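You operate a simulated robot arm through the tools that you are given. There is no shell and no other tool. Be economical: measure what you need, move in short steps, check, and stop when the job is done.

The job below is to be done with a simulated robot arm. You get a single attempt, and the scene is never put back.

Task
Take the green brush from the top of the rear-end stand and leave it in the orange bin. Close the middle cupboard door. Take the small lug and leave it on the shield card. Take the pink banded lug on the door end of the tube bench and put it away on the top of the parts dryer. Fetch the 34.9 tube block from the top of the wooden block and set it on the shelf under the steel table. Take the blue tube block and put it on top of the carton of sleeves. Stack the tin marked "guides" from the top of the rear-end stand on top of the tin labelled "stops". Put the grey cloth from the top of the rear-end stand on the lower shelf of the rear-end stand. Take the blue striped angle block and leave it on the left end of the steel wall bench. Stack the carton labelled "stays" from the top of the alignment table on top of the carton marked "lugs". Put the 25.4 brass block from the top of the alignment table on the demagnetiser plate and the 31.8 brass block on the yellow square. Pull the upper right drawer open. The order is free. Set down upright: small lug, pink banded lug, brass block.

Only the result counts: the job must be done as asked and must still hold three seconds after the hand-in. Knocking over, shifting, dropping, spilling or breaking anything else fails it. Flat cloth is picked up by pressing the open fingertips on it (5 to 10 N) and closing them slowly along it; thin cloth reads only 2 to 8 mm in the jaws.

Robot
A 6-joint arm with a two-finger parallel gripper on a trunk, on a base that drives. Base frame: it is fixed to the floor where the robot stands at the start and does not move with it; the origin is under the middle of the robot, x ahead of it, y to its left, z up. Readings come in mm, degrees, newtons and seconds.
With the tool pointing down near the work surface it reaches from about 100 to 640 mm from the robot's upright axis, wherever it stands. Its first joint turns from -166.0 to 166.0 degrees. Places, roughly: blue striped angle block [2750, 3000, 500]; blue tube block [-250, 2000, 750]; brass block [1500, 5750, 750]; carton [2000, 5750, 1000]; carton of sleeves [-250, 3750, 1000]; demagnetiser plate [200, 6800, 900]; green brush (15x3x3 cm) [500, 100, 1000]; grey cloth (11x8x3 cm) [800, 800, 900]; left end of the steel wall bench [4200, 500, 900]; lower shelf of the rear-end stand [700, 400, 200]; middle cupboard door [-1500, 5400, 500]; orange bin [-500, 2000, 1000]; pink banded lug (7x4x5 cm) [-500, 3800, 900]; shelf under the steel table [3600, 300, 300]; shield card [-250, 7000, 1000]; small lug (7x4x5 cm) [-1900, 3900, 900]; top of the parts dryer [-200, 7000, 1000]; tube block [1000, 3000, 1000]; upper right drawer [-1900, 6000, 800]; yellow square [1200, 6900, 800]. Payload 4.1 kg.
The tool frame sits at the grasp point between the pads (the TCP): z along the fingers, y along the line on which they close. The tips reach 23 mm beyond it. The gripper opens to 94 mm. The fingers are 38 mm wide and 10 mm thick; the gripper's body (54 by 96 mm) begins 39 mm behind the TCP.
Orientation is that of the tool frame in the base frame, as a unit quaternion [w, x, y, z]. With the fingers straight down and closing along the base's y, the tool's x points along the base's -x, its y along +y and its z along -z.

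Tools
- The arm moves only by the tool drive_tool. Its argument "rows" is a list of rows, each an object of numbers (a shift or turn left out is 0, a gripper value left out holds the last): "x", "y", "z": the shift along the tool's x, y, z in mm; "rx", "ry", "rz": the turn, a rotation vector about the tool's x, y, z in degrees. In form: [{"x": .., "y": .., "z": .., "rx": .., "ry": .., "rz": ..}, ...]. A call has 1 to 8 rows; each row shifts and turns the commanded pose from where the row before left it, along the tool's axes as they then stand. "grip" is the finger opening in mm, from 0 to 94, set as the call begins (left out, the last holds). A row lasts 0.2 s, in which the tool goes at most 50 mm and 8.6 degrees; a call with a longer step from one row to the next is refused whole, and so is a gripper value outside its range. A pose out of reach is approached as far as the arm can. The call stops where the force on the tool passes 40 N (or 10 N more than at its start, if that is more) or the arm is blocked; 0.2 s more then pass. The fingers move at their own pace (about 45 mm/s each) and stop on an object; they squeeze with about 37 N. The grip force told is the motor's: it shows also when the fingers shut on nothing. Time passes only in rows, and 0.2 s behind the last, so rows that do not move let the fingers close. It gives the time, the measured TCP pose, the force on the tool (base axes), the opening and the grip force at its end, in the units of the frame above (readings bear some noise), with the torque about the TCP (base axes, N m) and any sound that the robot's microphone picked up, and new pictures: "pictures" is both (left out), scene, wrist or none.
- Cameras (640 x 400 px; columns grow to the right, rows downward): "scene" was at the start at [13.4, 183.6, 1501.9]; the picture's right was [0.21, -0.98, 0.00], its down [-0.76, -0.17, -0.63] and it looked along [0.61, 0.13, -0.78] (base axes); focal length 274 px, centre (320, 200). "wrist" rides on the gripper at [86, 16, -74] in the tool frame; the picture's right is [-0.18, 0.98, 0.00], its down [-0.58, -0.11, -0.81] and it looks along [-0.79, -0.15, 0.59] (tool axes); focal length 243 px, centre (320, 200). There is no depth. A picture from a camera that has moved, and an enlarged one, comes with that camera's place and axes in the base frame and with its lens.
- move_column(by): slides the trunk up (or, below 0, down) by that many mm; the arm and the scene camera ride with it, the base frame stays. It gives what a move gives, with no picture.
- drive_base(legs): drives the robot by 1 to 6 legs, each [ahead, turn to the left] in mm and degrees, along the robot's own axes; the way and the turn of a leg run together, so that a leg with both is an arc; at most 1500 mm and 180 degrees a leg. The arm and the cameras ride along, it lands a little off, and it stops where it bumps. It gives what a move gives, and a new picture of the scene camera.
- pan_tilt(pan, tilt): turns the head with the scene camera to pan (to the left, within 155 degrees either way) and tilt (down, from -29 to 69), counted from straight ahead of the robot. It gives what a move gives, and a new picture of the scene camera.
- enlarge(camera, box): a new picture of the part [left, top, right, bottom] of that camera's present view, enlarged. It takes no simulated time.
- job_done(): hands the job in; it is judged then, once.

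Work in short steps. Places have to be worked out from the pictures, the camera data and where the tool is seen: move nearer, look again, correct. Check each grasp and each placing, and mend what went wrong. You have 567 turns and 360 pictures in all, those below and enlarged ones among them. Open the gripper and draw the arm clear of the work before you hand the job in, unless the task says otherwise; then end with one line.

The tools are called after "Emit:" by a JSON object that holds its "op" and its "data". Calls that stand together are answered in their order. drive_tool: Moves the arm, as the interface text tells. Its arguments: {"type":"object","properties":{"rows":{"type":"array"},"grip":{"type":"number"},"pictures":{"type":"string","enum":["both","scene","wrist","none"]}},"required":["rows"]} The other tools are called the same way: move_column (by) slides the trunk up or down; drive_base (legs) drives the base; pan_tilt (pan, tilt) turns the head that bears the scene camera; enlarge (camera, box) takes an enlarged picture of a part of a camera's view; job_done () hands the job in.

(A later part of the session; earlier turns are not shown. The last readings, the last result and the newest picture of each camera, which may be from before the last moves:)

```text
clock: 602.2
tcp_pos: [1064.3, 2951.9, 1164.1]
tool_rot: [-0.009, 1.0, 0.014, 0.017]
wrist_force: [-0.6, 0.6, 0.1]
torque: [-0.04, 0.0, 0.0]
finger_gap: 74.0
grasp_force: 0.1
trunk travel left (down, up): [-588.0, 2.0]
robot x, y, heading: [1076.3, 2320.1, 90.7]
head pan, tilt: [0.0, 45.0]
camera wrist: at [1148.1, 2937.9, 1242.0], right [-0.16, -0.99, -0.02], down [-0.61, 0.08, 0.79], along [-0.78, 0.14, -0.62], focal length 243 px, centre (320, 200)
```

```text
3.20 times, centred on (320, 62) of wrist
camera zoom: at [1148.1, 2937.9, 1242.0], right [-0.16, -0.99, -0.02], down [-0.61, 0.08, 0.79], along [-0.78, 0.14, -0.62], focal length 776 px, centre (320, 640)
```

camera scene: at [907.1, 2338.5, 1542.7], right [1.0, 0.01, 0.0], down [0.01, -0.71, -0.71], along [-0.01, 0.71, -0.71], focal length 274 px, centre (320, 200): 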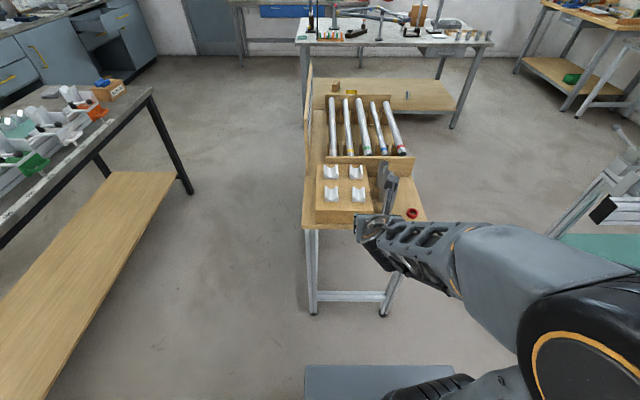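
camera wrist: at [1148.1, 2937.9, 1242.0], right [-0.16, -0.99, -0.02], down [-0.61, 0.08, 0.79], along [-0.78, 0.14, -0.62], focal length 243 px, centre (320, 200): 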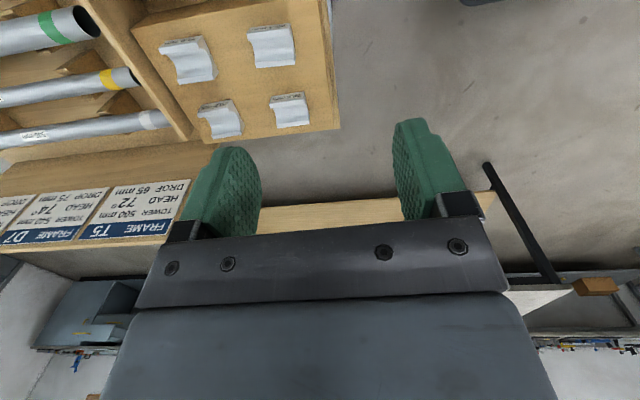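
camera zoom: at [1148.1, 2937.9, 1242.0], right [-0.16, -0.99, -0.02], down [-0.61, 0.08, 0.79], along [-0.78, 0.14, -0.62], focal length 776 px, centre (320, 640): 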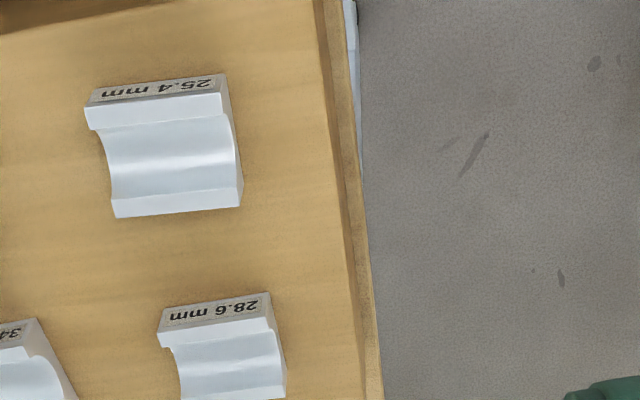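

Labels read: 25.4 (SE), 28.6 (SW), and 34.9 at the NW, ≈(939,3156, top 880). I pitch the tool forward as before (camera on top) so the block can later be slid under the steel table level.

Emit:
{"op": "drive_tool", "data": {"rows": [{"y": 45}, {"y": 45}, {"y": 45}, {"y": 25}, {"rz": -8.5}, {"rz": -8.5}, {"rz": -8.5}, {"rz": -8.5}], "pictures": "none"}}

Emit:
{"op": "drive_tool", "data": {"rows": [{"rz": -8.5}, {"rz": -8.5}, {"rz": -8.5}, {"rz": -8.5}, {"rz": -8.5}, {"rz": -8.5}, {"rz": -5}, {"ry": 8.5}], "pictures": "none"}}

Emit:
{"op": "drive_tool", "data": {"rows": [{"ry": 8.5}, {"ry": 8.5}, {"ry": 8.5}, {"ry": 8.5}, {"ry": 8.5}], "pictures": "none"}}

```text
clock: 604.0
tcp_pos: [1068.5, 2793.7, 1163.0]
tool_rot: [-0.005, 0.952, 0.307, 0.019]
wrist_force: [0.6, -1.0, -0.5]
torque: [-0.01, -0.01, 0.03]
finger_gap: 74.0
grasp_force: 0.1
trunk travel left (down, up): [-588.0, 2.0]
robot x, y, heading: [1076.9, 2314.4, 90.9]
head pan, tilt: [0.0, 45.0]
```

```text
clock: 605.8
tcp_pos: [1033.6, 2788.3, 1158.3]
tool_rot: [-0.047, 0.694, 0.714, 0.074]
wrist_force: [-0.3, 0.9, 0.4]
torque: [0.01, 0.0, 0.01]
finger_gap: 73.8
grasp_force: 0.1
out of reach, approached as far as the arm can: row 6, 7
trunk travel left (down, up): [-588.0, 2.0]
robot x, y, heading: [1076.5, 2319.6, 91.1]
head pan, tilt: [0.0, 45.0]
```

```text
clock: 607.0
tcp_pos: [1035.8, 2789.4, 1158.0]
tool_rot: [-0.281, 0.635, 0.654, 0.3]
wrist_force: [-1.3, 0.2, 0.6]
torque: [0.0, 0.0, 0.01]
finger_gap: 73.8
grasp_force: 0.1
out of reach, approached as far as the arm can: row 5
trunk travel left (down, up): [-588.0, 2.0]
robot x, y, heading: [1073.8, 2319.7, 90.8]
head pan, tilt: [0.0, 45.0]
```

Orientation ok. Lower the column, shift left, and drive in.

Emit:
{"op": "drive_tool", "data": {"rows": [{"y": -33}, {"y": -33}, {"y": -31}], "pictures": "none"}}

Emit:
{"op": "move_column", "data": {"by": -200}}

Emit:
{"op": "drive_base", "data": {"legs": [[290, 0]]}}

Emit:
{"op": "enlarge", "data": {"camera": "wrist", "box": [0, 0, 640, 400]}}

```text
clock: 607.8
tcp_pos: [937.3, 2790.2, 1152.1]
tool_rot: [-0.279, 0.632, 0.656, 0.304]
wrist_force: [-0.1, -0.2, 0.7]
torque: [-0.02, 0.01, 0.0]
finger_gap: 74.1
grasp_force: 0.0
trunk travel left (down, up): [-588.0, 2.0]
robot x, y, heading: [1075.2, 2319.5, 90.7]
head pan, tilt: [0.0, 45.0]
```

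```text
clock: 610.0
tcp_pos: [938.7, 2789.8, 953.6]
tool_rot: [-0.279, 0.632, 0.656, 0.303]
wrist_force: [0.1, 0.2, 0.2]
torque: [-0.01, -0.03, -0.01]
finger_gap: 73.9
grasp_force: 0.1
trunk travel left (down, up): [-388.0, 202.0]
robot x, y, heading: [1074.7, 2317.7, 90.7]
head pan, tilt: [0.0, 45.0]
```

```text
clock: 612.0
tcp_pos: [933.7, 3078.2, 953.4]
tool_rot: [-0.28, 0.631, 0.657, 0.304]
wrist_force: [-0.9, -0.1, 0.9]
torque: [0.02, 0.0, 0.0]
finger_gap: 73.8
grasp_force: 0.0
trunk travel left (down, up): [-388.0, 202.0]
robot x, y, heading: [1069.7, 2607.8, 91.0]
head pan, tilt: [0.0, 45.0]
camera scene: at [902.8, 2627.2, 1422.7], right [1.0, 0.02, 0.0], down [0.01, -0.71, -0.71], along [-0.01, 0.71, -0.71], focal length 274 px, centre (320, 200)
```

scene: 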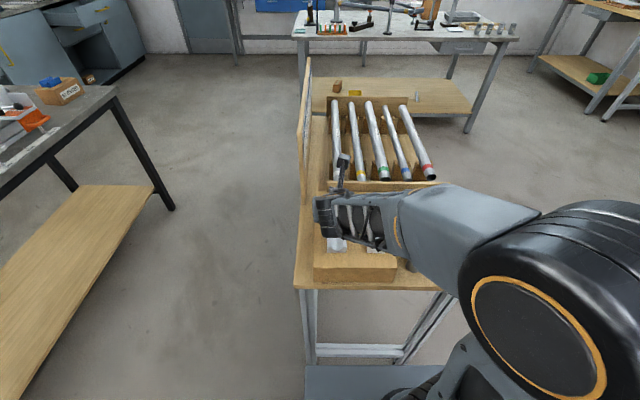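

```text
1.00 times, centred on (320, 200) of wrist
camera zoom: at [943.0, 3080.0, 1067.8], right [0.99, -0.1, -0.09], down [-0.1, -0.99, 0.09], along [-0.1, -0.08, -0.99], focal length 243 px, centre (320, 200)
```

zoom: 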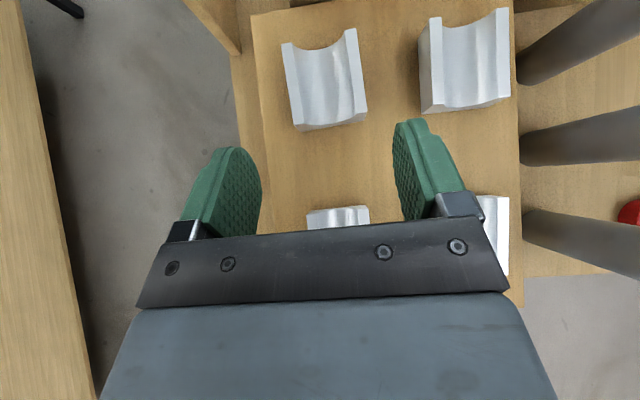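

Top view: 34.9 block at ≈(937,3153), well aligned. Advance along the tool axis.

Emit:
{"op": "drive_tool", "data": {"rows": [{"y": 2, "z": 32}, {"y": 1, "z": 30}, {"y": 1, "z": 25}], "pictures": "wrist"}}

```text
clock: 612.9
tcp_pos: [936.0, 3139.7, 901.2]
tool_rot: [-0.285, 0.629, 0.656, 0.304]
wrist_force: [4.0, -19.8, 23.7]
torque: [-0.53, 0.79, 0.92]
finger_gap: 72.1
grasp_force: 0.0
trunk travel left (down, up): [-388.0, 202.0]
robot x, y, heading: [1073.7, 2605.2, 90.9]
head pan, tilt: [0.0, 45.0]
stopped in row 3: the force on the tool passed its limit (the readings are from after the stop); the commanded pose is now the measured one
camera wrist: at [946.3, 3140.8, 1015.6], right [0.99, -0.1, -0.1], down [-0.09, -0.99, 0.08], along [-0.11, -0.07, -0.99], focal length 243 px, centre (320, 200)
```

wrist: 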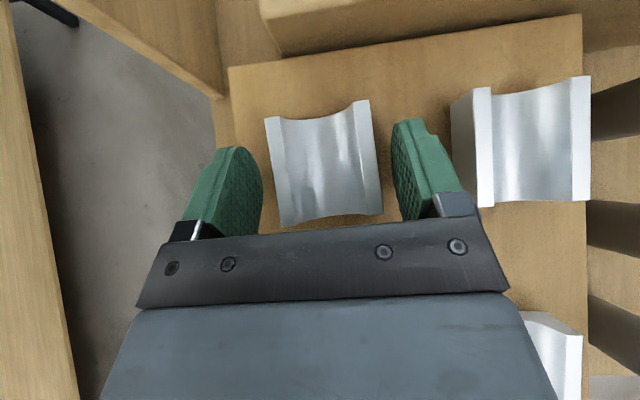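

Fingertips touched the wooden block (top ≈871). Raise 3 mm, go 8 mm forward, then close.

Emit:
{"op": "drive_tool", "data": {"rows": [{"x": 3.5, "z": -3}, {"x": 5, "z": 6}], "pictures": "none"}}

Emit:
{"op": "drive_tool", "data": {"rows": [{}, {}, {}, {}], "grip": 0, "pictures": "none"}}

Emit:
{"op": "drive_tool", "data": {"rows": [{"x": 15, "z": -13}, {"x": 22, "z": -20}, {"x": 22, "z": -20}], "pictures": "wrist"}}

```text
clock: 613.5
tcp_pos: [936.2, 3151.8, 902.1]
tool_rot: [-0.281, 0.631, 0.657, 0.303]
wrist_force: [0.1, 0.1, 0.3]
torque: [0.0, 0.02, 0.03]
finger_gap: 74.3
grasp_force: 0.0
trunk travel left (down, up): [-388.0, 202.0]
robot x, y, heading: [1072.0, 2608.8, 91.0]
head pan, tilt: [0.0, 45.0]
```

```text
clock: 614.5
tcp_pos: [936.8, 3150.5, 902.2]
tool_rot: [-0.283, 0.63, 0.657, 0.303]
wrist_force: [1.0, -0.3, 0.2]
torque: [-0.04, 0.04, 0.01]
finger_gap: 52.0
grasp_force: 36.9
trunk travel left (down, up): [-388.0, 202.0]
robot x, y, heading: [1069.3, 2609.1, 90.8]
head pan, tilt: [0.0, 45.0]
```

```text
clock: 615.3
tcp_pos: [932.9, 3149.7, 980.9]
tool_rot: [-0.283, 0.63, 0.656, 0.304]
wrist_force: [-0.5, -0.1, -1.0]
torque: [-0.01, 0.0, 0.01]
finger_gap: 51.6
grasp_force: 36.7
trunk travel left (down, up): [-388.0, 202.0]
robot x, y, heading: [1074.3, 2607.6, 91.2]
head pan, tilt: [0.0, 45.0]
camera wrist: at [943.2, 3150.8, 1095.5], right [0.99, -0.1, -0.1], down [-0.09, -0.99, 0.09], along [-0.1, -0.08, -0.99], focal length 243 px, centre (320, 200)
```

wrist: 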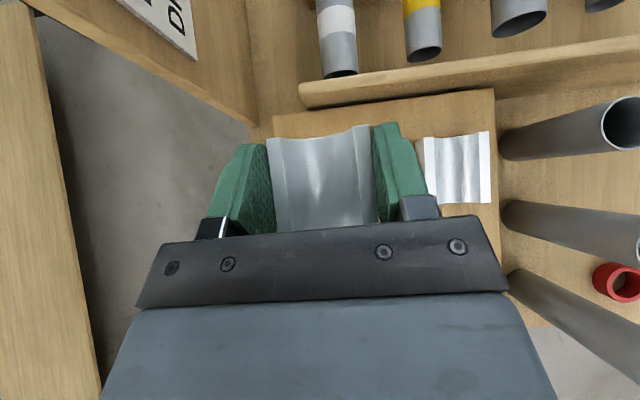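

Held (52 mm). Back out and return east toward the steel table.

Emit:
{"op": "drive_base", "data": {"legs": [[-420, 0], [0, -91], [1000, 0], [970, 0], [0, -62], [750, 0]]}}

Emit:
{"op": "pan_tilt", "data": {"pan": 0, "tilt": 30}}

```text
clock: 637.6
tcp_pos: [3776.7, 1055.2, 981.1]
tool_rot: [0.231, 0.783, -0.464, 0.345]
wrist_force: [-0.1, 0.0, -1.1]
torque: [0.04, -0.01, 0.04]
finger_gap: 51.4
grasp_force: 36.8
trunk travel left (down, up): [-388.0, 202.0]
robot x, y, heading: [3410.2, 1483.0, -63.2]
head pan, tilt: [0.0, 45.0]
camera scene: at [3570.0, 1539.1, 1422.7], right [-0.89, -0.46, 0.0], down [-0.32, 0.63, -0.71], along [0.32, -0.63, -0.71], focal length 274 px, centre (320, 200)
```

scene: 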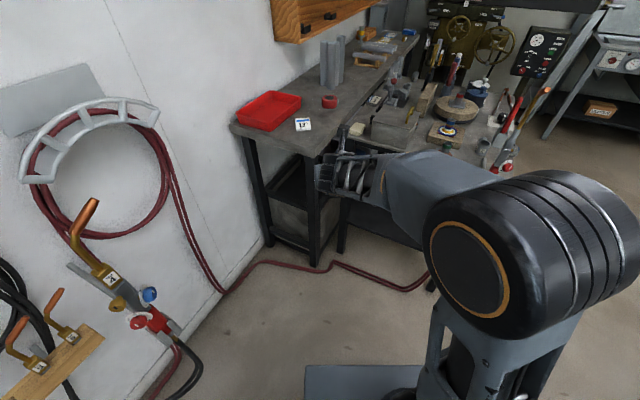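

```text
clock: 638.4
tcp_pos: [3776.8, 1054.6, 980.4]
tool_rot: [0.23, 0.783, -0.464, 0.344]
wrist_force: [-0.4, -0.2, -1.0]
torque: [-0.02, 0.02, -0.02]
finger_gap: 51.3
grasp_force: 36.9
trunk travel left (down, up): [-388.0, 202.0]
robot x, y, heading: [3410.8, 1480.9, -62.9]
head pan, tilt: [0.0, 30.0]
camera scene: at [3574.1, 1531.0, 1445.2], right [-0.89, -0.46, 0.0], down [-0.23, 0.44, -0.87], along [0.4, -0.77, -0.5], focal length 274 px, centre (320, 200)
```

scene: 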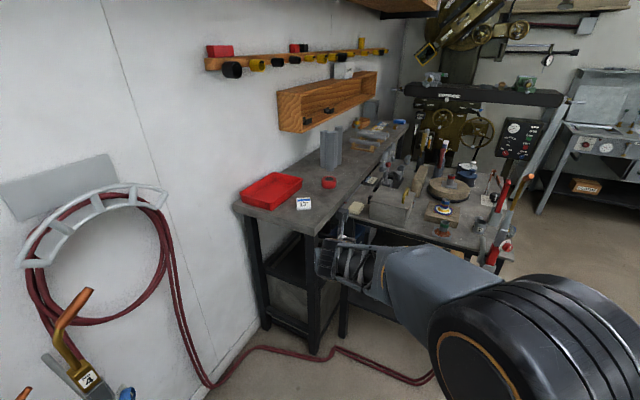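

Drive the last bit and square up to the steel table; then lower the column.

Emit:
{"op": "drive_base", "data": {"legs": [[240, 0], [0, -27]]}}

Emit:
{"op": "move_column", "data": {"by": -380}}

Emit:
{"op": "pan_tilt", "data": {"pan": 5, "tilt": 30}}

```text
clock: 641.5
tcp_pos: [3651.9, 722.5, 979.9]
tool_rot: [0.306, 0.651, -0.635, 0.281]
wrist_force: [-0.1, 0.0, -0.9]
torque: [-0.01, -0.02, 0.0]
finger_gap: 51.4
grasp_force: 37.2
trunk travel left (down, up): [-388.0, 202.0]
robot x, y, heading: [3523.0, 1267.2, -89.9]
head pan, tilt: [0.0, 30.0]
camera scene: at [3688.4, 1237.4, 1445.3], right [-1.0, 0.0, 0.0], down [0.0, 0.5, -0.87], along [0.0, -0.87, -0.5], focal length 274 px, centre (320, 200)
```

scene: 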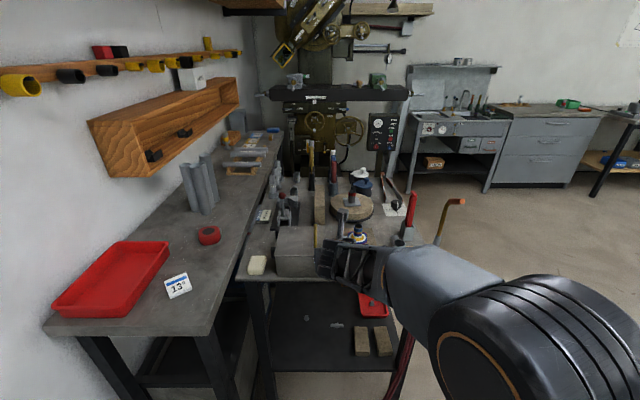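

```text
clock: 645.2
tcp_pos: [3650.5, 722.6, 601.0]
tool_rot: [0.306, 0.651, -0.635, 0.28]
wrist_force: [-0.1, 0.2, -1.2]
torque: [0.0, 0.01, 0.04]
finger_gap: 51.3
grasp_force: 36.8
trunk travel left (down, up): [-8.0, 582.0]
robot x, y, heading: [3522.9, 1265.6, -89.9]
head pan, tilt: [0.0, 30.0]
```

```text
clock: 645.9
tcp_pos: [3650.7, 723.0, 599.2]
tool_rot: [0.306, 0.651, -0.635, 0.28]
wrist_force: [1.2, 0.3, -0.9]
torque: [0.02, -0.04, 0.0]
finger_gap: 51.2
grasp_force: 36.9
trunk travel left (down, up): [-8.0, 582.0]
robot x, y, heading: [3520.8, 1264.8, -90.1]
head pan, tilt: [5.0, 30.0]
camera scene: at [3696.3, 1237.9, 1065.3], right [-1.0, -0.09, 0.0], down [-0.04, 0.5, -0.87], along [0.07, -0.86, -0.5], focal length 274 px, centre (320, 200)
```

scene: 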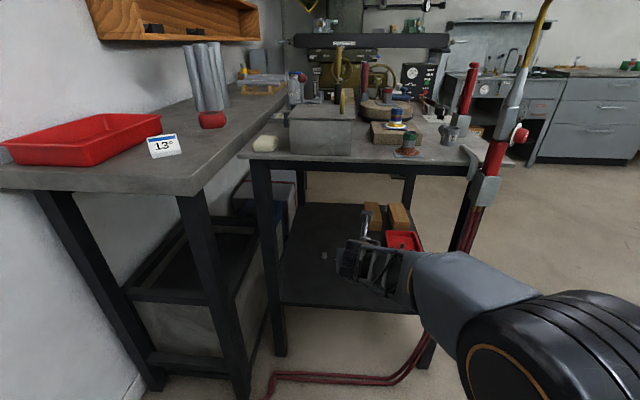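

Shelf front edge ≈ y 615, z≈300. Lower the tool in free space first.

Emit:
{"op": "drive_tool", "data": {"rows": [{"x": -33, "z": 29}, {"x": -33, "z": 29}, {"x": -33, "z": 29}, {"x": -33, "z": 29}, {"x": -22, "z": 19}], "pictures": "none"}}

```text
clock: 647.0
tcp_pos: [3644.8, 720.6, 396.0]
tool_rot: [0.306, 0.651, -0.636, 0.28]
wrist_force: [0.5, 0.2, -1.3]
torque: [0.0, -0.01, 0.03]
finger_gap: 51.6
grasp_force: 36.7
trunk travel left (down, up): [-8.0, 582.0]
robot x, y, heading: [3522.0, 1266.0, -90.1]
head pan, tilt: [5.0, 30.0]
```

Now drive in 205 mm (block bottom ~365, shelf ~300) and check with the wrist view.

Emit:
{"op": "drive_base", "data": {"legs": [[205, 0]]}}

Emit:
{"op": "enlarge", "data": {"camera": "wrist", "box": [0, 0, 640, 400]}}

```text
clock: 648.7
tcp_pos: [3643.2, 511.1, 395.3]
tool_rot: [0.306, 0.651, -0.636, 0.28]
wrist_force: [0.6, 1.4, -1.5]
torque: [-0.02, 0.01, 0.0]
finger_gap: 51.5
grasp_force: 36.7
trunk travel left (down, up): [-8.0, 582.0]
robot x, y, heading: [3524.5, 1059.3, -90.2]
head pan, tilt: [5.0, 30.0]
camera scene: at [3696.1, 1028.9, 1065.3], right [-1.0, -0.09, 0.0], down [-0.04, 0.5, -0.87], along [0.07, -0.86, -0.5], focal length 274 px, centre (320, 200)
```

scene: 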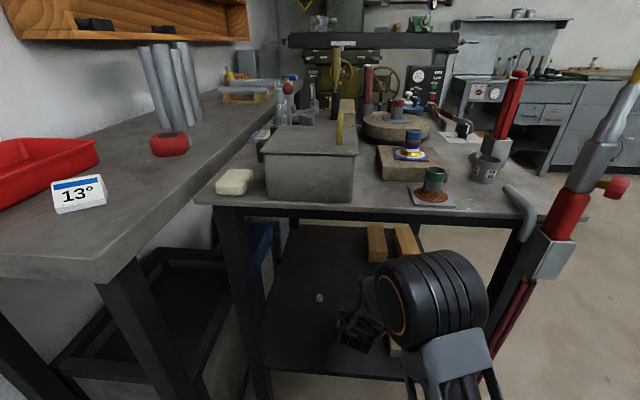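

```text
1.00 times, centred on (320, 200) of wrist
camera zoom: at [3630.8, 511.3, 510.8], right [-0.99, 0.12, -0.1], down [0.11, 0.99, 0.09], along [0.11, 0.08, -0.99], focal length 243 px, centre (320, 200)
```

zoom: 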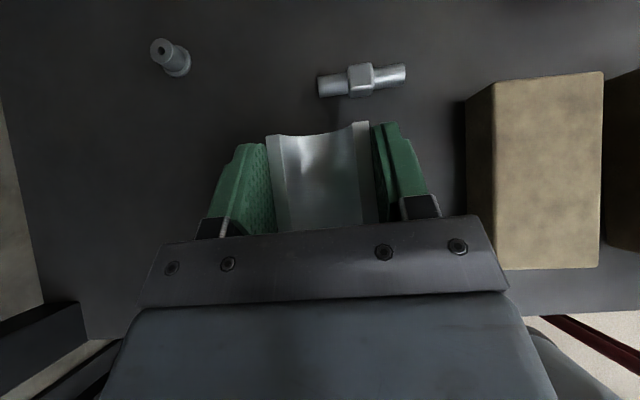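

Landing spot is clear (fitting and wood block have ≥30 mm). Lower to contact.

Emit:
{"op": "drive_tool", "data": {"rows": [{"x": -26, "z": 23}, {"x": -9, "z": 8}, {"x": -3, "z": 2.6}, {"x": -3, "z": 2.6}, {"x": -3, "z": 2.6}, {"x": -3, "z": 2.6}], "pictures": "none"}}

```text
clock: 649.6
tcp_pos: [3641.3, 506.9, 349.9]
tool_rot: [0.313, 0.646, -0.634, 0.288]
wrist_force: [-0.3, 1.9, 19.6]
torque: [0.64, -0.35, 0.04]
finger_gap: 52.0
grasp_force: 37.0
trunk travel left (down, up): [-8.0, 582.0]
robot x, y, heading: [3522.3, 1058.6, -90.4]
head pan, tilt: [5.0, 30.0]
stopped in row 4: the force on the tool passed its limit (the readings are from after the stop); the commanded pose is now the measured one
```

Contact with the shelf. Release, check, and withdraw.

Emit:
{"op": "drive_tool", "data": {"rows": [{"x": 1.5, "z": -1}, {}, {}], "grip": 66, "pictures": "none"}}

Emit:
{"op": "drive_tool", "data": {"rows": [{"x": 15, "z": -13}, {"x": 20, "z": -18}, {"x": 20, "z": -18}], "pictures": "wrist"}}

```text
clock: 650.4
tcp_pos: [3640.8, 508.4, 351.4]
tool_rot: [0.31, 0.647, -0.635, 0.285]
wrist_force: [-14.7, -3.6, 15.2]
torque: [-0.14, -0.07, -0.19]
finger_gap: 59.6
grasp_force: 0.1
trunk travel left (down, up): [-8.0, 582.0]
robot x, y, heading: [3526.0, 1058.5, -90.0]
head pan, tilt: [5.0, 30.0]
```

```text
clock: 651.2
tcp_pos: [3644.6, 511.3, 421.5]
tool_rot: [0.309, 0.649, -0.635, 0.284]
wrist_force: [-0.2, -0.4, -0.3]
torque: [-0.03, 0.02, -0.01]
finger_gap: 66.1
grasp_force: 0.1
trunk travel left (down, up): [-8.0, 582.0]
robot x, y, heading: [3525.3, 1059.7, -90.1]
head pan, tilt: [5.0, 30.0]
camera wrist: at [3632.4, 512.2, 536.5], right [-0.99, 0.12, -0.1], down [0.11, 0.99, 0.08], along [0.11, 0.06, -0.99], focal length 243 px, centre (320, 200)
```

wrist: 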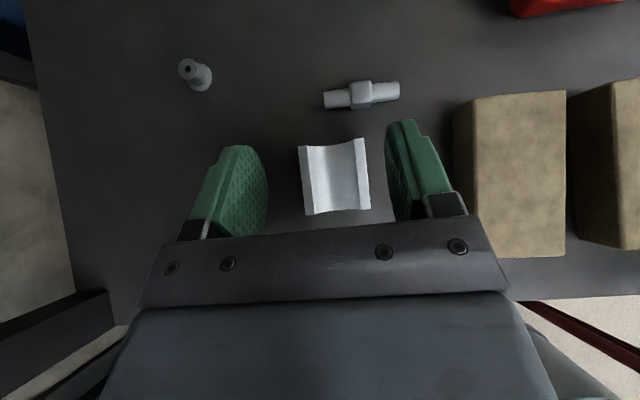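

Block rests on the shelf. Back out, raise, and drive to the east (back) side of the rear-end stand.

Emit:
{"op": "drive_base", "data": {"legs": [[-420, 0]]}}

Emit:
{"op": "move_column", "data": {"by": 400}}

Emit:
{"op": "drive_base", "data": {"legs": [[0, -150], [850, 0], [0, 60], [1000, 0], [640, 0], [0, 90]]}}

```text
clock: 653.8
tcp_pos: [3645.8, 926.2, 421.2]
tool_rot: [0.31, 0.648, -0.635, 0.284]
wrist_force: [0.0, -0.3, 0.2]
torque: [-0.01, 0.01, 0.01]
finger_gap: 66.3
grasp_force: 0.0
trunk travel left (down, up): [-8.0, 582.0]
robot x, y, heading: [3519.4, 1468.0, -90.3]
head pan, tilt: [5.0, 30.0]
camera scene: at [3696.8, 1444.0, 1065.3], right [-1.0, -0.09, 0.0], down [-0.04, 0.5, -0.87], along [0.07, -0.86, -0.5], focal length 274 px, centre (320, 200)
```

scene: 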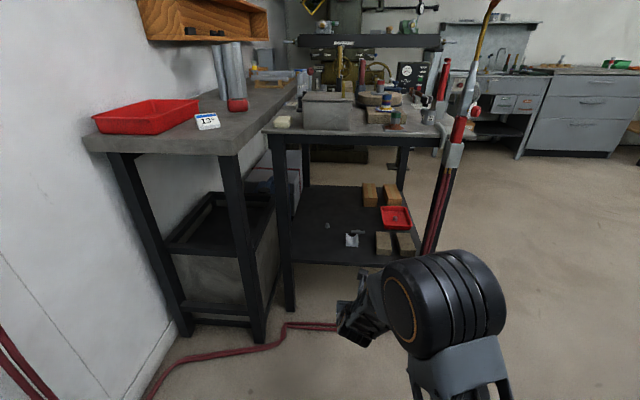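

```text
clock: 657.6
tcp_pos: [3646.5, 926.0, 822.0]
tool_rot: [0.31, 0.648, -0.635, 0.285]
wrist_force: [-0.4, -0.1, 0.4]
torque: [0.01, -0.02, 0.03]
finger_gap: 65.8
grasp_force: 0.1
trunk travel left (down, up): [-408.0, 182.0]
robot x, y, heading: [3528.1, 1471.2, -90.1]
head pan, tilt: [5.0, 30.0]
```

```text
clock: 661.8
tcp_pos: [2972.3, 1371.4, 821.3]
tool_rot: [-0.418, -0.01, 0.908, 0.031]
wrist_force: [-0.3, -1.2, -0.4]
torque: [0.07, 0.02, 0.01]
finger_gap: 66.0
grasp_force: 0.1
trunk travel left (down, up): [-408.0, 182.0]
robot x, y, heading: [3523.2, 1476.9, 177.3]
head pan, tilt: [5.0, 30.0]
stopped in leg 1: the force on the tool passed its limit (the readings are from after the stop); the commanded pose is now the measured one
camera scene: at [3483.8, 1301.5, 1465.3], right [-0.04, 1.0, 0.0], down [0.5, 0.02, -0.87], along [-0.87, -0.03, -0.5], focal length 274 px, centre (320, 200)
```

scene: 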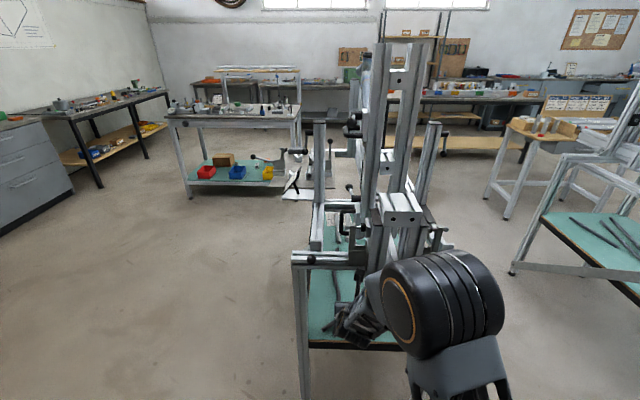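

The arm brushed the south jig's end while turning. Turn back, then reverse north first and turn there.

Emit:
{"op": "drive_base", "data": {"legs": [[0, 92.5], [-730, 0], [0, -90]]}}

Emit:
{"op": "enlarge", "data": {"camera": "scene", "box": [0, 60, 320, 320]}}

```text
clock: 673.5
tcp_pos: [2970.1, 2072.7, 822.1]
tool_rot: [-0.421, -0.037, 0.906, 0.018]
wrist_force: [0.3, -0.8, 0.4]
torque: [-0.02, -0.02, 0.02]
finger_gap: 65.7
grasp_force: 0.1
trunk travel left (down, up): [-408.0, 182.0]
robot x, y, heading: [3513.3, 2208.8, -179.3]
head pan, tilt: [5.0, 30.0]
camera scene: at [3485.0, 2031.5, 1465.3], right [-0.1, 1.0, 0.0], down [0.5, 0.05, -0.87], along [-0.86, -0.08, -0.5], focal length 274 px, centre (320, 200)
```

scene: 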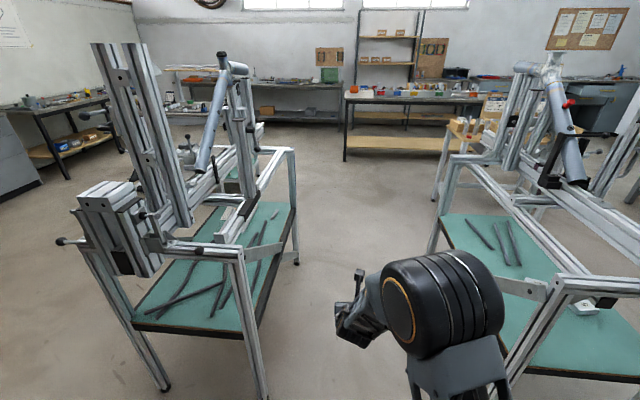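

```text
1.54 times, centred on (160, 190) of scene
camera zoom: at [3485.0, 2031.5, 1465.3], right [-0.1, 1.0, 0.0], down [0.5, 0.05, -0.87], along [-0.86, -0.08, -0.5], focal length 421 px, centre (566, 215)
```

zoom: 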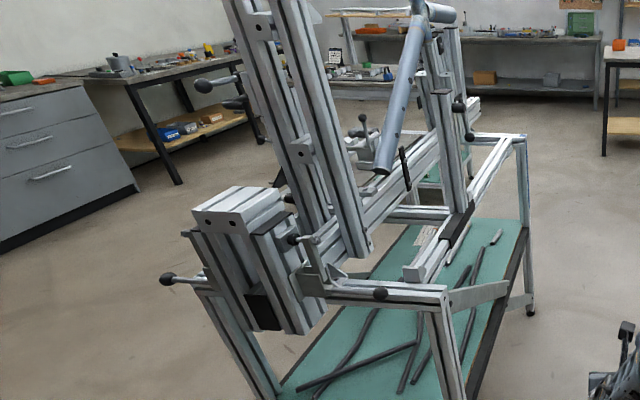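

Both jigs look undisturbed. Raise the column and continue west, then south to the stand's back side.

Emit:
{"op": "move_column", "data": {"by": 175}}

Emit:
{"op": "drive_base", "data": {"legs": [[1000, -0.7], [1010, 0], [0, 90], [1150, 0]]}}

Emit:
{"op": "pan_tilt", "data": {"pan": -65, "tilt": 35}}

```text
clock: 675.5
tcp_pos: [2970.3, 2071.9, 995.4]
tool_rot: [-0.419, -0.037, 0.907, 0.019]
wrist_force: [-0.2, 0.3, 0.5]
torque: [-0.01, 0.0, -0.02]
finger_gap: 66.0
grasp_force: 0.2
trunk travel left (down, up): [-583.0, 7.0]
robot x, y, heading: [3514.6, 2204.3, -179.3]
head pan, tilt: [5.0, 30.0]
```

```text
clock: 695.0
tcp_pos: [1597.1, 522.9, 994.9]
tool_rot: [0.308, 0.669, -0.614, 0.283]
wrist_force: [-0.4, 0.1, 0.1]
torque: [0.0, 0.02, 0.06]
finger_gap: 66.0
grasp_force: 0.1
trunk travel left (down, up): [-583.0, 7.0]
robot x, y, heading: [1456.7, 1066.1, -89.1]
head pan, tilt: [5.0, 30.0]
camera scene: at [1635.4, 1039.0, 1640.3], right [-1.0, -0.1, 0.0], down [-0.05, 0.5, -0.87], along [0.09, -0.86, -0.5], focal length 274 px, centre (320, 200)
```

scene: 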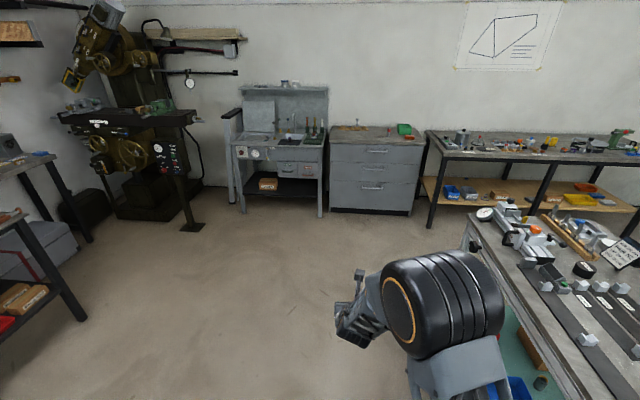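

```text
clock: 696.4
tcp_pos: [1595.5, 522.9, 995.5]
tool_rot: [0.31, 0.668, -0.615, 0.284]
wrist_force: [-0.3, 0.3, -0.2]
torque: [0.01, 0.0, -0.02]
finger_gap: 65.8
grasp_force: 0.1
trunk travel left (down, up): [-583.0, 7.0]
robot x, y, heading: [1462.1, 1068.3, -89.1]
head pan, tilt: [-65.0, 35.0]
camera scene: at [1547.1, 1091.0, 1632.5], right [-0.43, 0.9, 0.0], down [0.52, 0.25, -0.82], along [-0.74, -0.36, -0.57], focal length 274 px, centre (320, 200)
```

scene: 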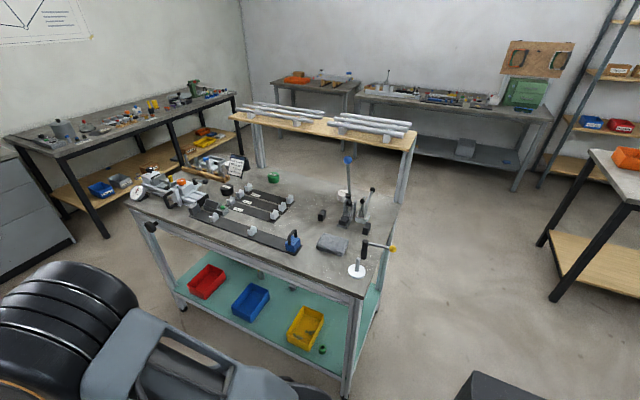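

Emit:
{"op": "enlarge", "data": {"camera": "scene", "box": [120, 140, 420, 300]}}

```text
2.13 times, centred on (270, 220) of scene
camera zoom: at [1547.1, 1091.0, 1632.5], right [-0.43, 0.9, 0.0], down [0.52, 0.25, -0.82], along [-0.74, -0.36, -0.57], focal length 584 px, centre (427, 157)
```

zoom: 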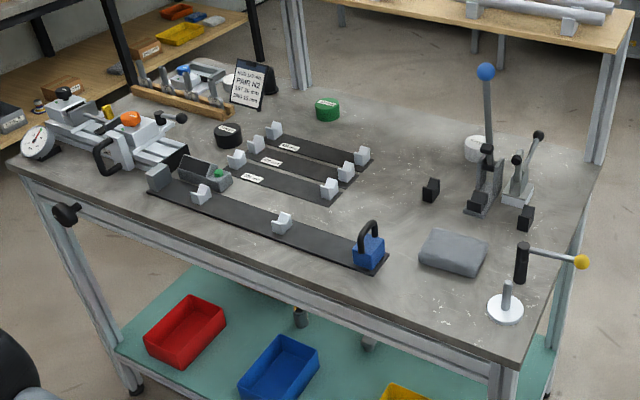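

All targets located: GUIDES ≈(716,174), STOPS ≈(525,720), cloth ≈(836,798). I'll pick GUIDES from the east: raise the tool, drive south and turn to face the stand.

Emit:
{"op": "drive_tool", "data": {"rows": [{"x": 33, "z": -29}, {"x": 33, "z": -29}], "grip": 90, "pictures": "none"}}

Emit:
{"op": "drive_base", "data": {"legs": [[795, 0], [0, -90]]}}

Emit:
{"op": "pan_tilt", "data": {"pan": -10, "tilt": 45}}

Emit:
{"op": "enlarge", "data": {"camera": "scene", "box": [200, 80, 440, 230]}}

```text
clock: 697.0
tcp_pos: [1603.3, 525.3, 1083.3]
tool_rot: [0.309, 0.668, -0.615, 0.284]
wrist_force: [-0.4, 0.1, -0.1]
torque: [0.02, 0.0, -0.04]
finger_gap: 90.1
grasp_force: 0.0
trunk travel left (down, up): [-583.0, 7.0]
robot x, y, heading: [1461.6, 1066.7, -89.3]
head pan, tilt: [-65.0, 35.0]
```

```text
clock: 705.1
tcp_pos: [926.3, 124.0, 1082.8]
tool_rot: [-0.419, -0.037, 0.907, 0.019]
wrist_force: [-1.0, 0.5, -0.5]
torque: [0.01, 0.01, 0.02]
finger_gap: 89.6
grasp_force: 0.1
trunk travel left (down, up): [-583.0, 7.0]
robot x, y, heading: [1468.6, 266.5, -179.8]
head pan, tilt: [-65.0, 35.0]
camera scene: at [1491.2, 179.0, 1632.5], right [0.9, 0.43, 0.0], down [0.25, -0.52, -0.82], along [-0.35, 0.74, -0.57], focal length 274 px, centre (320, 200)
```

scene: 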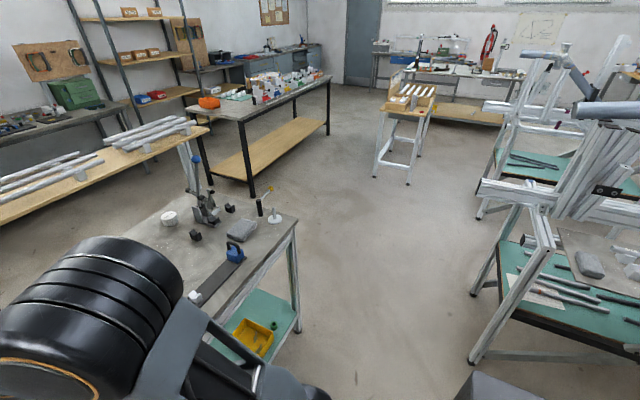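

```text
clock: 706.3
tcp_pos: [926.0, 123.1, 1082.9]
tool_rot: [-0.419, -0.036, 0.907, 0.019]
wrist_force: [0.5, -0.1, -0.1]
torque: [0.0, -0.05, 0.02]
finger_gap: 89.9
grasp_force: 0.0
trunk travel left (down, up): [-583.0, 7.0]
robot x, y, heading: [1467.9, 264.1, -179.6]
head pan, tilt: [-10.0, 45.0]
camera scene: at [1449.0, 112.8, 1617.7], right [0.17, 0.99, 0.0], down [0.7, -0.12, -0.71], along [-0.7, 0.12, -0.71], focal length 274 px, centre (320, 200)
```

scene: 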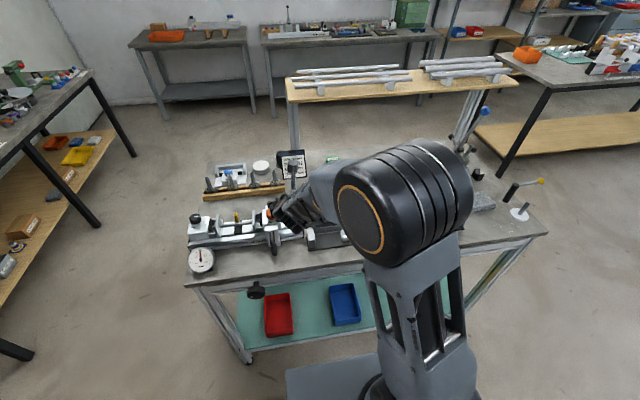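

```text
2.67 times, centred on (320, 155) of scene
camera zoom: at [1449.0, 112.8, 1617.7], right [0.17, 0.99, 0.0], down [0.7, -0.12, -0.71], along [-0.7, 0.12, -0.71], focal length 730 px, centre (320, 320)
```

zoom: 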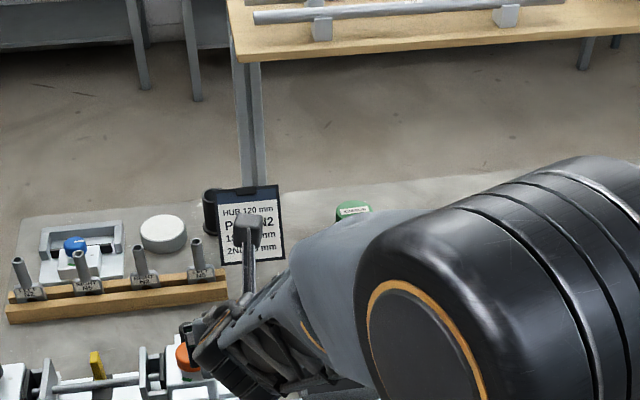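

A card stand sits just beyond GUIDES. Advance 110 mm, shift y, and look down with the wrist camera.

Emit:
{"op": "drive_tool", "data": {"rows": [{"y": 25}, {"y": 25}], "pictures": "none"}}

Emit:
{"op": "drive_base", "data": {"legs": [[110, 0]]}}

Emit:
{"op": "enlarge", "data": {"camera": "wrist", "box": [0, 0, 640, 400]}}

```text
clock: 706.9
tcp_pos: [922.4, 172.9, 1085.8]
tool_rot: [-0.419, -0.036, 0.907, 0.02]
wrist_force: [-0.8, 0.7, -1.0]
torque: [0.0, 0.03, 0.01]
finger_gap: 89.9
grasp_force: 0.1
trunk travel left (down, up): [-583.0, 7.0]
robot x, y, heading: [1469.8, 265.7, -179.4]
head pan, tilt: [-10.0, 45.0]
```

```text
clock: 708.1
tcp_pos: [811.1, 172.2, 1085.8]
tool_rot: [-0.418, -0.036, 0.907, 0.019]
wrist_force: [-0.9, 0.5, -0.8]
torque: [-0.02, 0.0, -0.03]
finger_gap: 90.0
grasp_force: 0.0
trunk travel left (down, up): [-583.0, 7.0]
robot x, y, heading: [1356.8, 265.8, -179.2]
head pan, tilt: [-10.0, 45.0]
camera scene: at [1338.7, 111.8, 1617.7], right [0.17, 0.99, 0.0], down [0.7, -0.12, -0.71], along [-0.7, 0.12, -0.71], focal length 274 px, centre (320, 200)
```

scene: 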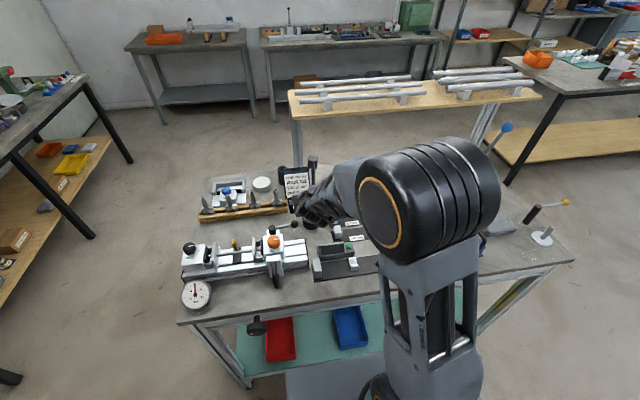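

```text
1.00 times, centred on (320, 200) of wrist
camera zoom: at [811.2, 181.1, 1200.1], right [0.07, 0.99, -0.08], down [1.0, -0.06, 0.08], along [0.07, -0.08, -0.99], focal length 243 px, centre (320, 200)
```

zoom: 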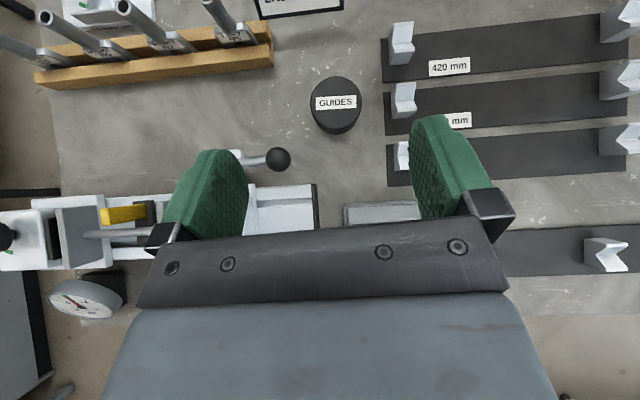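

GUIDES centred ≈(722,184), ø59; the lever ball at (782,120) needs care. Descend most of the way with a 70 mm opening and check.

Emit:
{"op": "drive_tool", "data": {"rows": [{"x": -15.7, "y": 3.2, "z": 36.8}, {"x": -15.7, "y": 3.2, "z": 36.8}, {"x": -15.7, "y": 3.2, "z": 36.8}, {"x": -15.7, "y": 3.2, "z": 36.8}], "grip": 70, "pictures": "wrist"}}

```text
clock: 709.1
tcp_pos: [741.2, 189.6, 943.6]
tool_rot: [-0.42, -0.036, 0.907, 0.019]
wrist_force: [-0.1, -0.2, 0.3]
torque: [-0.01, -0.03, 0.0]
finger_gap: 70.0
grasp_force: 0.0
trunk travel left (down, up): [-583.0, 7.0]
robot x, y, heading: [1358.8, 261.6, -179.5]
head pan, tilt: [-10.0, 45.0]
camera wrist: at [740.3, 199.6, 1058.5], right [0.07, 0.99, -0.08], down [1.0, -0.06, 0.07], along [0.07, -0.08, -0.99], focal length 243 px, centre (320, 200)
```

wrist: 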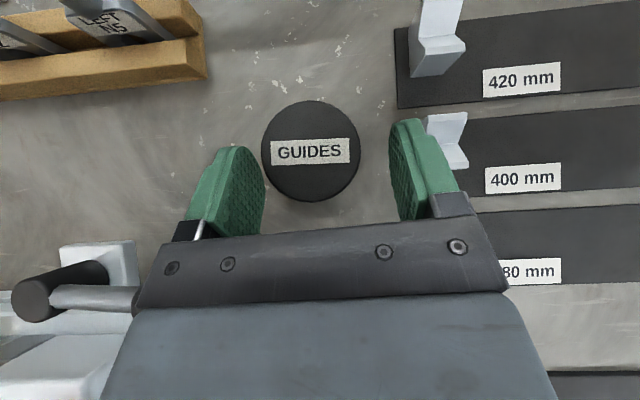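

Tin at (721,185). Yaw the tool 8° to swing the hand away from the lever, then descend to TCP 905.

Emit:
{"op": "drive_tool", "data": {"rows": [{"rx": 6.1, "rz": -5.2}, {"x": -8, "y": -2, "z": 18}, {"x": -8, "y": -1, "z": 16}], "pictures": "wrist"}}

```text
clock: 709.5
tcp_pos: [738.5, 180.6, 945.8]
tool_rot: [-0.41, -0.07, 0.91, 0.014]
wrist_force: [-1.3, 15.2, -1.8]
torque: [-0.23, 0.03, 0.54]
finger_gap: 67.9
grasp_force: 0.1
out of reach, approached as far as the arm can: row 1
trunk travel left (down, up): [-583.0, 7.0]
robot x, y, heading: [1356.9, 264.8, 180.0]
head pan, tilt: [-10.0, 45.0]
stopped in row 1: the force on the tool passed its limit (the readings are from after the stop); the commanded pose is now the measured one
camera wrist: at [735.1, 187.2, 1060.8], right [0.01, 1.0, -0.05], down [1.0, 0.0, 0.09], along [0.09, -0.06, -0.99], focal length 243 px, centre (320, 200)
```

wrist: 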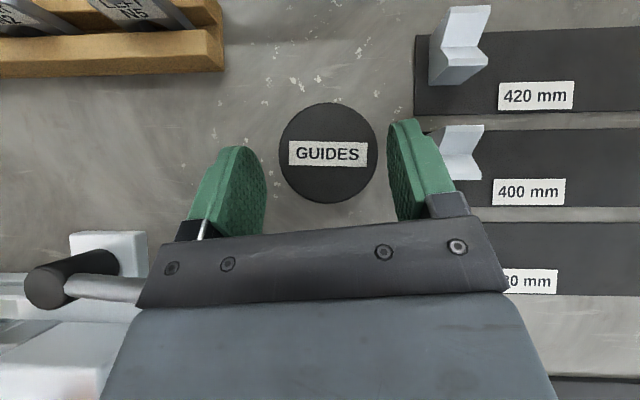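

The wrist limit pushed the hand against the lever (15 N). Move back +y and up.

Emit:
{"op": "drive_tool", "data": {"rows": [{"y": 12, "x": 7, "z": -6}], "pictures": "wrist"}}

```text
clock: 709.9
tcp_pos: [738.0, 187.0, 956.7]
tool_rot: [-0.408, -0.072, 0.91, 0.016]
wrist_force: [0.6, -0.3, 0.2]
torque: [-0.01, -0.02, -0.01]
finger_gap: 70.0
grasp_force: 0.1
trunk travel left (down, up): [-583.0, 7.0]
robot x, y, heading: [1360.4, 263.9, -179.8]
head pan, tilt: [-10.0, 45.0]
camera wrist: at [734.4, 193.0, 1071.4], right [0.01, 1.0, -0.05], down [1.0, 0.0, 0.1], along [0.1, -0.05, -0.99], focal length 243 px, centre (320, 200)
```

wrist: 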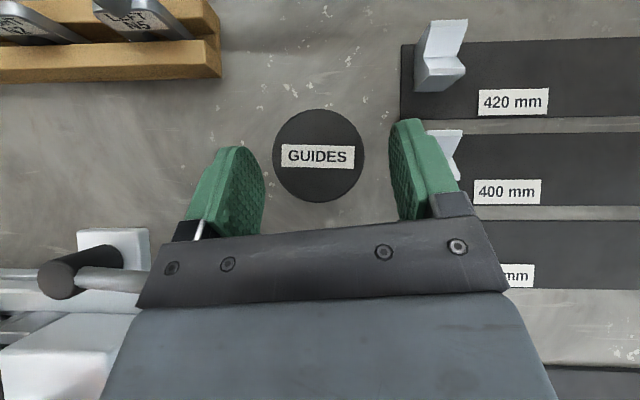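

No contact now. Descend in small steps holding this y.

Emit:
{"op": "drive_tool", "data": {"rows": [{"x": -10, "y": 3, "z": 14.5}, {"x": -10, "y": 2, "z": 14.5}, {"x": -9, "y": 1, "z": 13}], "pictures": "wrist"}}

```text
clock: 710.7
tcp_pos: [721.7, 183.1, 914.0]
tool_rot: [-0.41, -0.068, 0.909, 0.018]
wrist_force: [3.9, 4.1, 8.6]
torque: [-0.5, -0.13, 0.47]
finger_gap: 69.8
grasp_force: 0.0
out of reach, approached as far as the arm can: row 1, 2, 3
trunk travel left (down, up): [-583.0, 7.0]
robot x, y, heading: [1356.1, 260.2, -179.8]
head pan, tilt: [-10.0, 45.0]
camera wrist: at [717.7, 187.9, 1027.8], right [0.01, 1.0, -0.05], down [1.0, -0.01, 0.09], along [0.09, -0.05, -0.99], focal length 243 px, centre (320, 200)
```

wrist: 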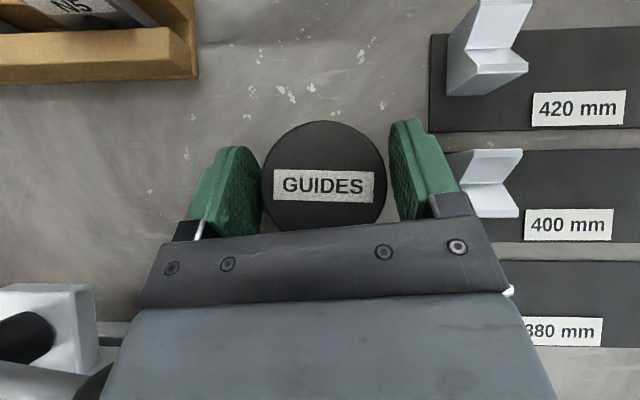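

Height is sufficient (fingers reach ~30 mm down the tin). Close now.

Emit:
{"op": "drive_tool", "data": {"rows": [{}, {}, {}, {}], "grip": 0, "pictures": "none"}}

Emit:
{"op": "drive_tool", "data": {"rows": [{"x": 11, "z": -10, "y": 2}, {"x": 22, "z": -20, "y": 2}, {"x": 30, "z": -26}, {"x": 30, "z": -26}], "pictures": "both"}}

```text
clock: 711.7
tcp_pos: [720.4, 182.5, 913.5]
tool_rot: [-0.409, -0.069, 0.91, 0.018]
wrist_force: [0.4, 6.1, 10.0]
torque: [-0.23, 0.07, 0.16]
finger_gap: 58.8
grasp_force: 37.7
trunk travel left (down, up): [-583.0, 7.0]
robot x, y, heading: [1359.3, 264.3, -179.8]
head pan, tilt: [-10.0, 45.0]
```

```text
clock: 712.7
tcp_pos: [720.2, 173.5, 1033.2]
tool_rot: [-0.409, -0.072, 0.91, 0.013]
wrist_force: [0.7, -0.6, -1.0]
torque: [-0.01, -0.03, 0.01]
finger_gap: 59.0
grasp_force: 36.6
trunk travel left (down, up): [-583.0, 7.0]
robot x, y, heading: [1362.2, 263.3, -179.6]
head pan, tilt: [-10.0, 45.0]
camera scene: at [1339.4, 112.1, 1617.6], right [0.17, 0.99, 0.0], down [0.7, -0.12, -0.71], along [-0.7, 0.12, -0.71], focal length 274 px, centre (320, 200)
camera wrist: at [716.5, 180.7, 1149.1], right [0.0, 1.0, -0.06], down [1.0, 0.0, 0.1], along [0.1, -0.06, -0.99], focal length 243 px, centre (320, 200)
```

scene: 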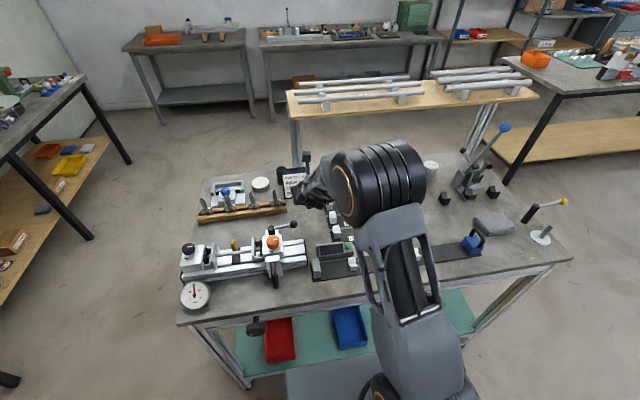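
wrist: 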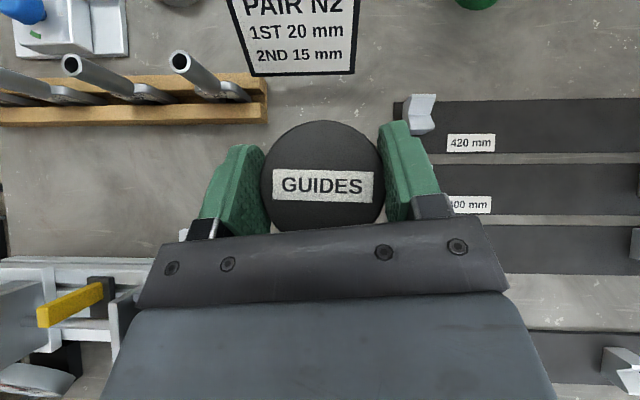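

GUIDES tin held (59 mm). Raise a little and drive around the north end to the west side of the stand.

Emit:
{"op": "drive_tool", "data": {"rows": [{"x": 33, "z": -29}, {"x": 15, "z": -13}], "pictures": "none"}}

Emit:
{"op": "drive_base", "data": {"legs": [[-110, 0], [0, -90], [1190, 0], [0, 90], [1400, 0], [420, 0]]}}

Emit:
{"op": "drive_base", "data": {"legs": [[0, 90]]}}

```text
clock: 713.3
tcp_pos: [721.1, 170.9, 1098.7]
tool_rot: [-0.41, -0.073, 0.909, 0.012]
wrist_force: [0.3, 0.2, -1.8]
torque: [0.01, 0.0, 0.01]
finger_gap: 58.8
grasp_force: 36.7
trunk travel left (down, up): [-583.0, 7.0]
robot x, y, heading: [1359.5, 263.8, -179.9]
head pan, tilt: [-10.0, 45.0]
```

```text
clock: 726.3
tcp_pos: [920.4, 1749.0, 1099.0]
tool_rot: [-0.384, 0.219, 0.886, 0.14]
wrist_force: [0.3, 0.2, -2.0]
torque: [-0.04, 0.0, -0.02]
finger_gap: 58.7
grasp_force: 36.7
trunk travel left (down, up): [-583.0, 7.0]
robot x, y, heading: [1483.9, 1437.9, 143.1]
head pan, tilt: [-10.0, 45.0]
stopped in leg 4: the robot was blocked; the commanded pose is now the measured one
camera scene: at [1375.2, 1326.0, 1617.6], right [0.73, 0.69, 0.0], down [0.49, -0.51, -0.71], along [-0.48, 0.52, -0.71], focal length 274 px, centre (320, 200)
```

scene: 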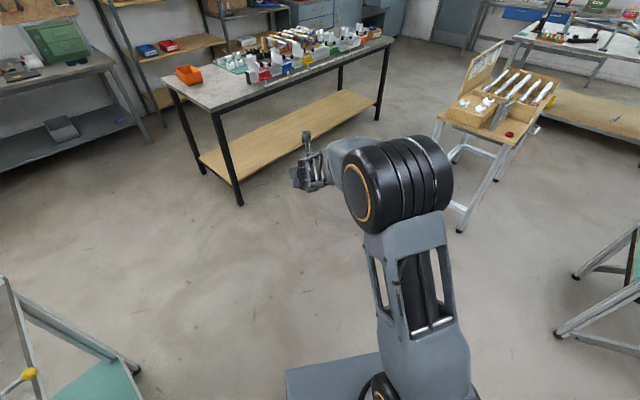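

```text
clock: 727.1
tcp_pos: [922.2, 1752.6, 1097.4]
tool_rot: [-0.385, 0.219, 0.886, 0.138]
wrist_force: [0.1, 0.9, -1.1]
torque: [-0.02, 0.01, -0.01]
finger_gap: 58.7
grasp_force: 37.2
trunk travel left (down, up): [-583.0, 7.0]
robot x, y, heading: [1486.1, 1442.6, 143.0]
head pan, tilt: [-10.0, 45.0]
stopped in leg 1: the robot was blocked; the commanded pose is now the measured one
camera scene: at [1375.0, 1328.1, 1617.7], right [0.73, 0.68, 0.0], down [0.48, -0.52, -0.71], along [-0.48, 0.52, -0.71], focal length 274 px, centre (320, 200)
```

scene: 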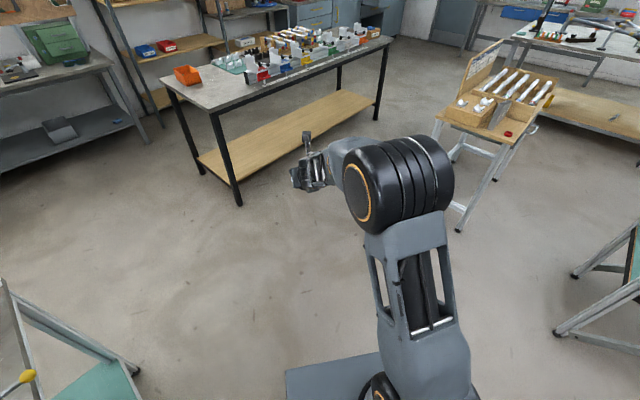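

The base's rear met the jig's leg. Pull forward along the current heading, then finish the turn.

Emit:
{"op": "drive_base", "data": {"legs": [[260, 0], [0, 37], [1300, 0], [240, 0], [0, 90], [940, 0]]}}

```text
clock: 746.4
tcp_pos: [-174.8, -6.7, 1097.2]
tool_rot: [0.297, 0.691, -0.595, 0.281]
wrist_force: [0.4, -0.1, -1.6]
torque: [0.0, 0.01, 0.0]
finger_gap: 58.5
grasp_force: 36.9
trunk travel left (down, up): [-583.0, 7.0]
robot x, y, heading: [-255.1, 631.7, -90.5]
head pan, tilt: [-10.0, 45.0]
camera scene: at [-104.8, 612.1, 1617.7], right [-0.98, 0.18, 0.0], down [0.13, 0.7, -0.71], along [-0.13, -0.69, -0.71], focal length 274 px, centre (320, 200)
```

scene: 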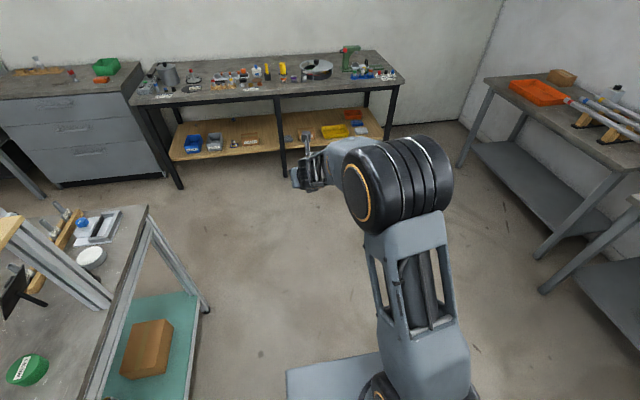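

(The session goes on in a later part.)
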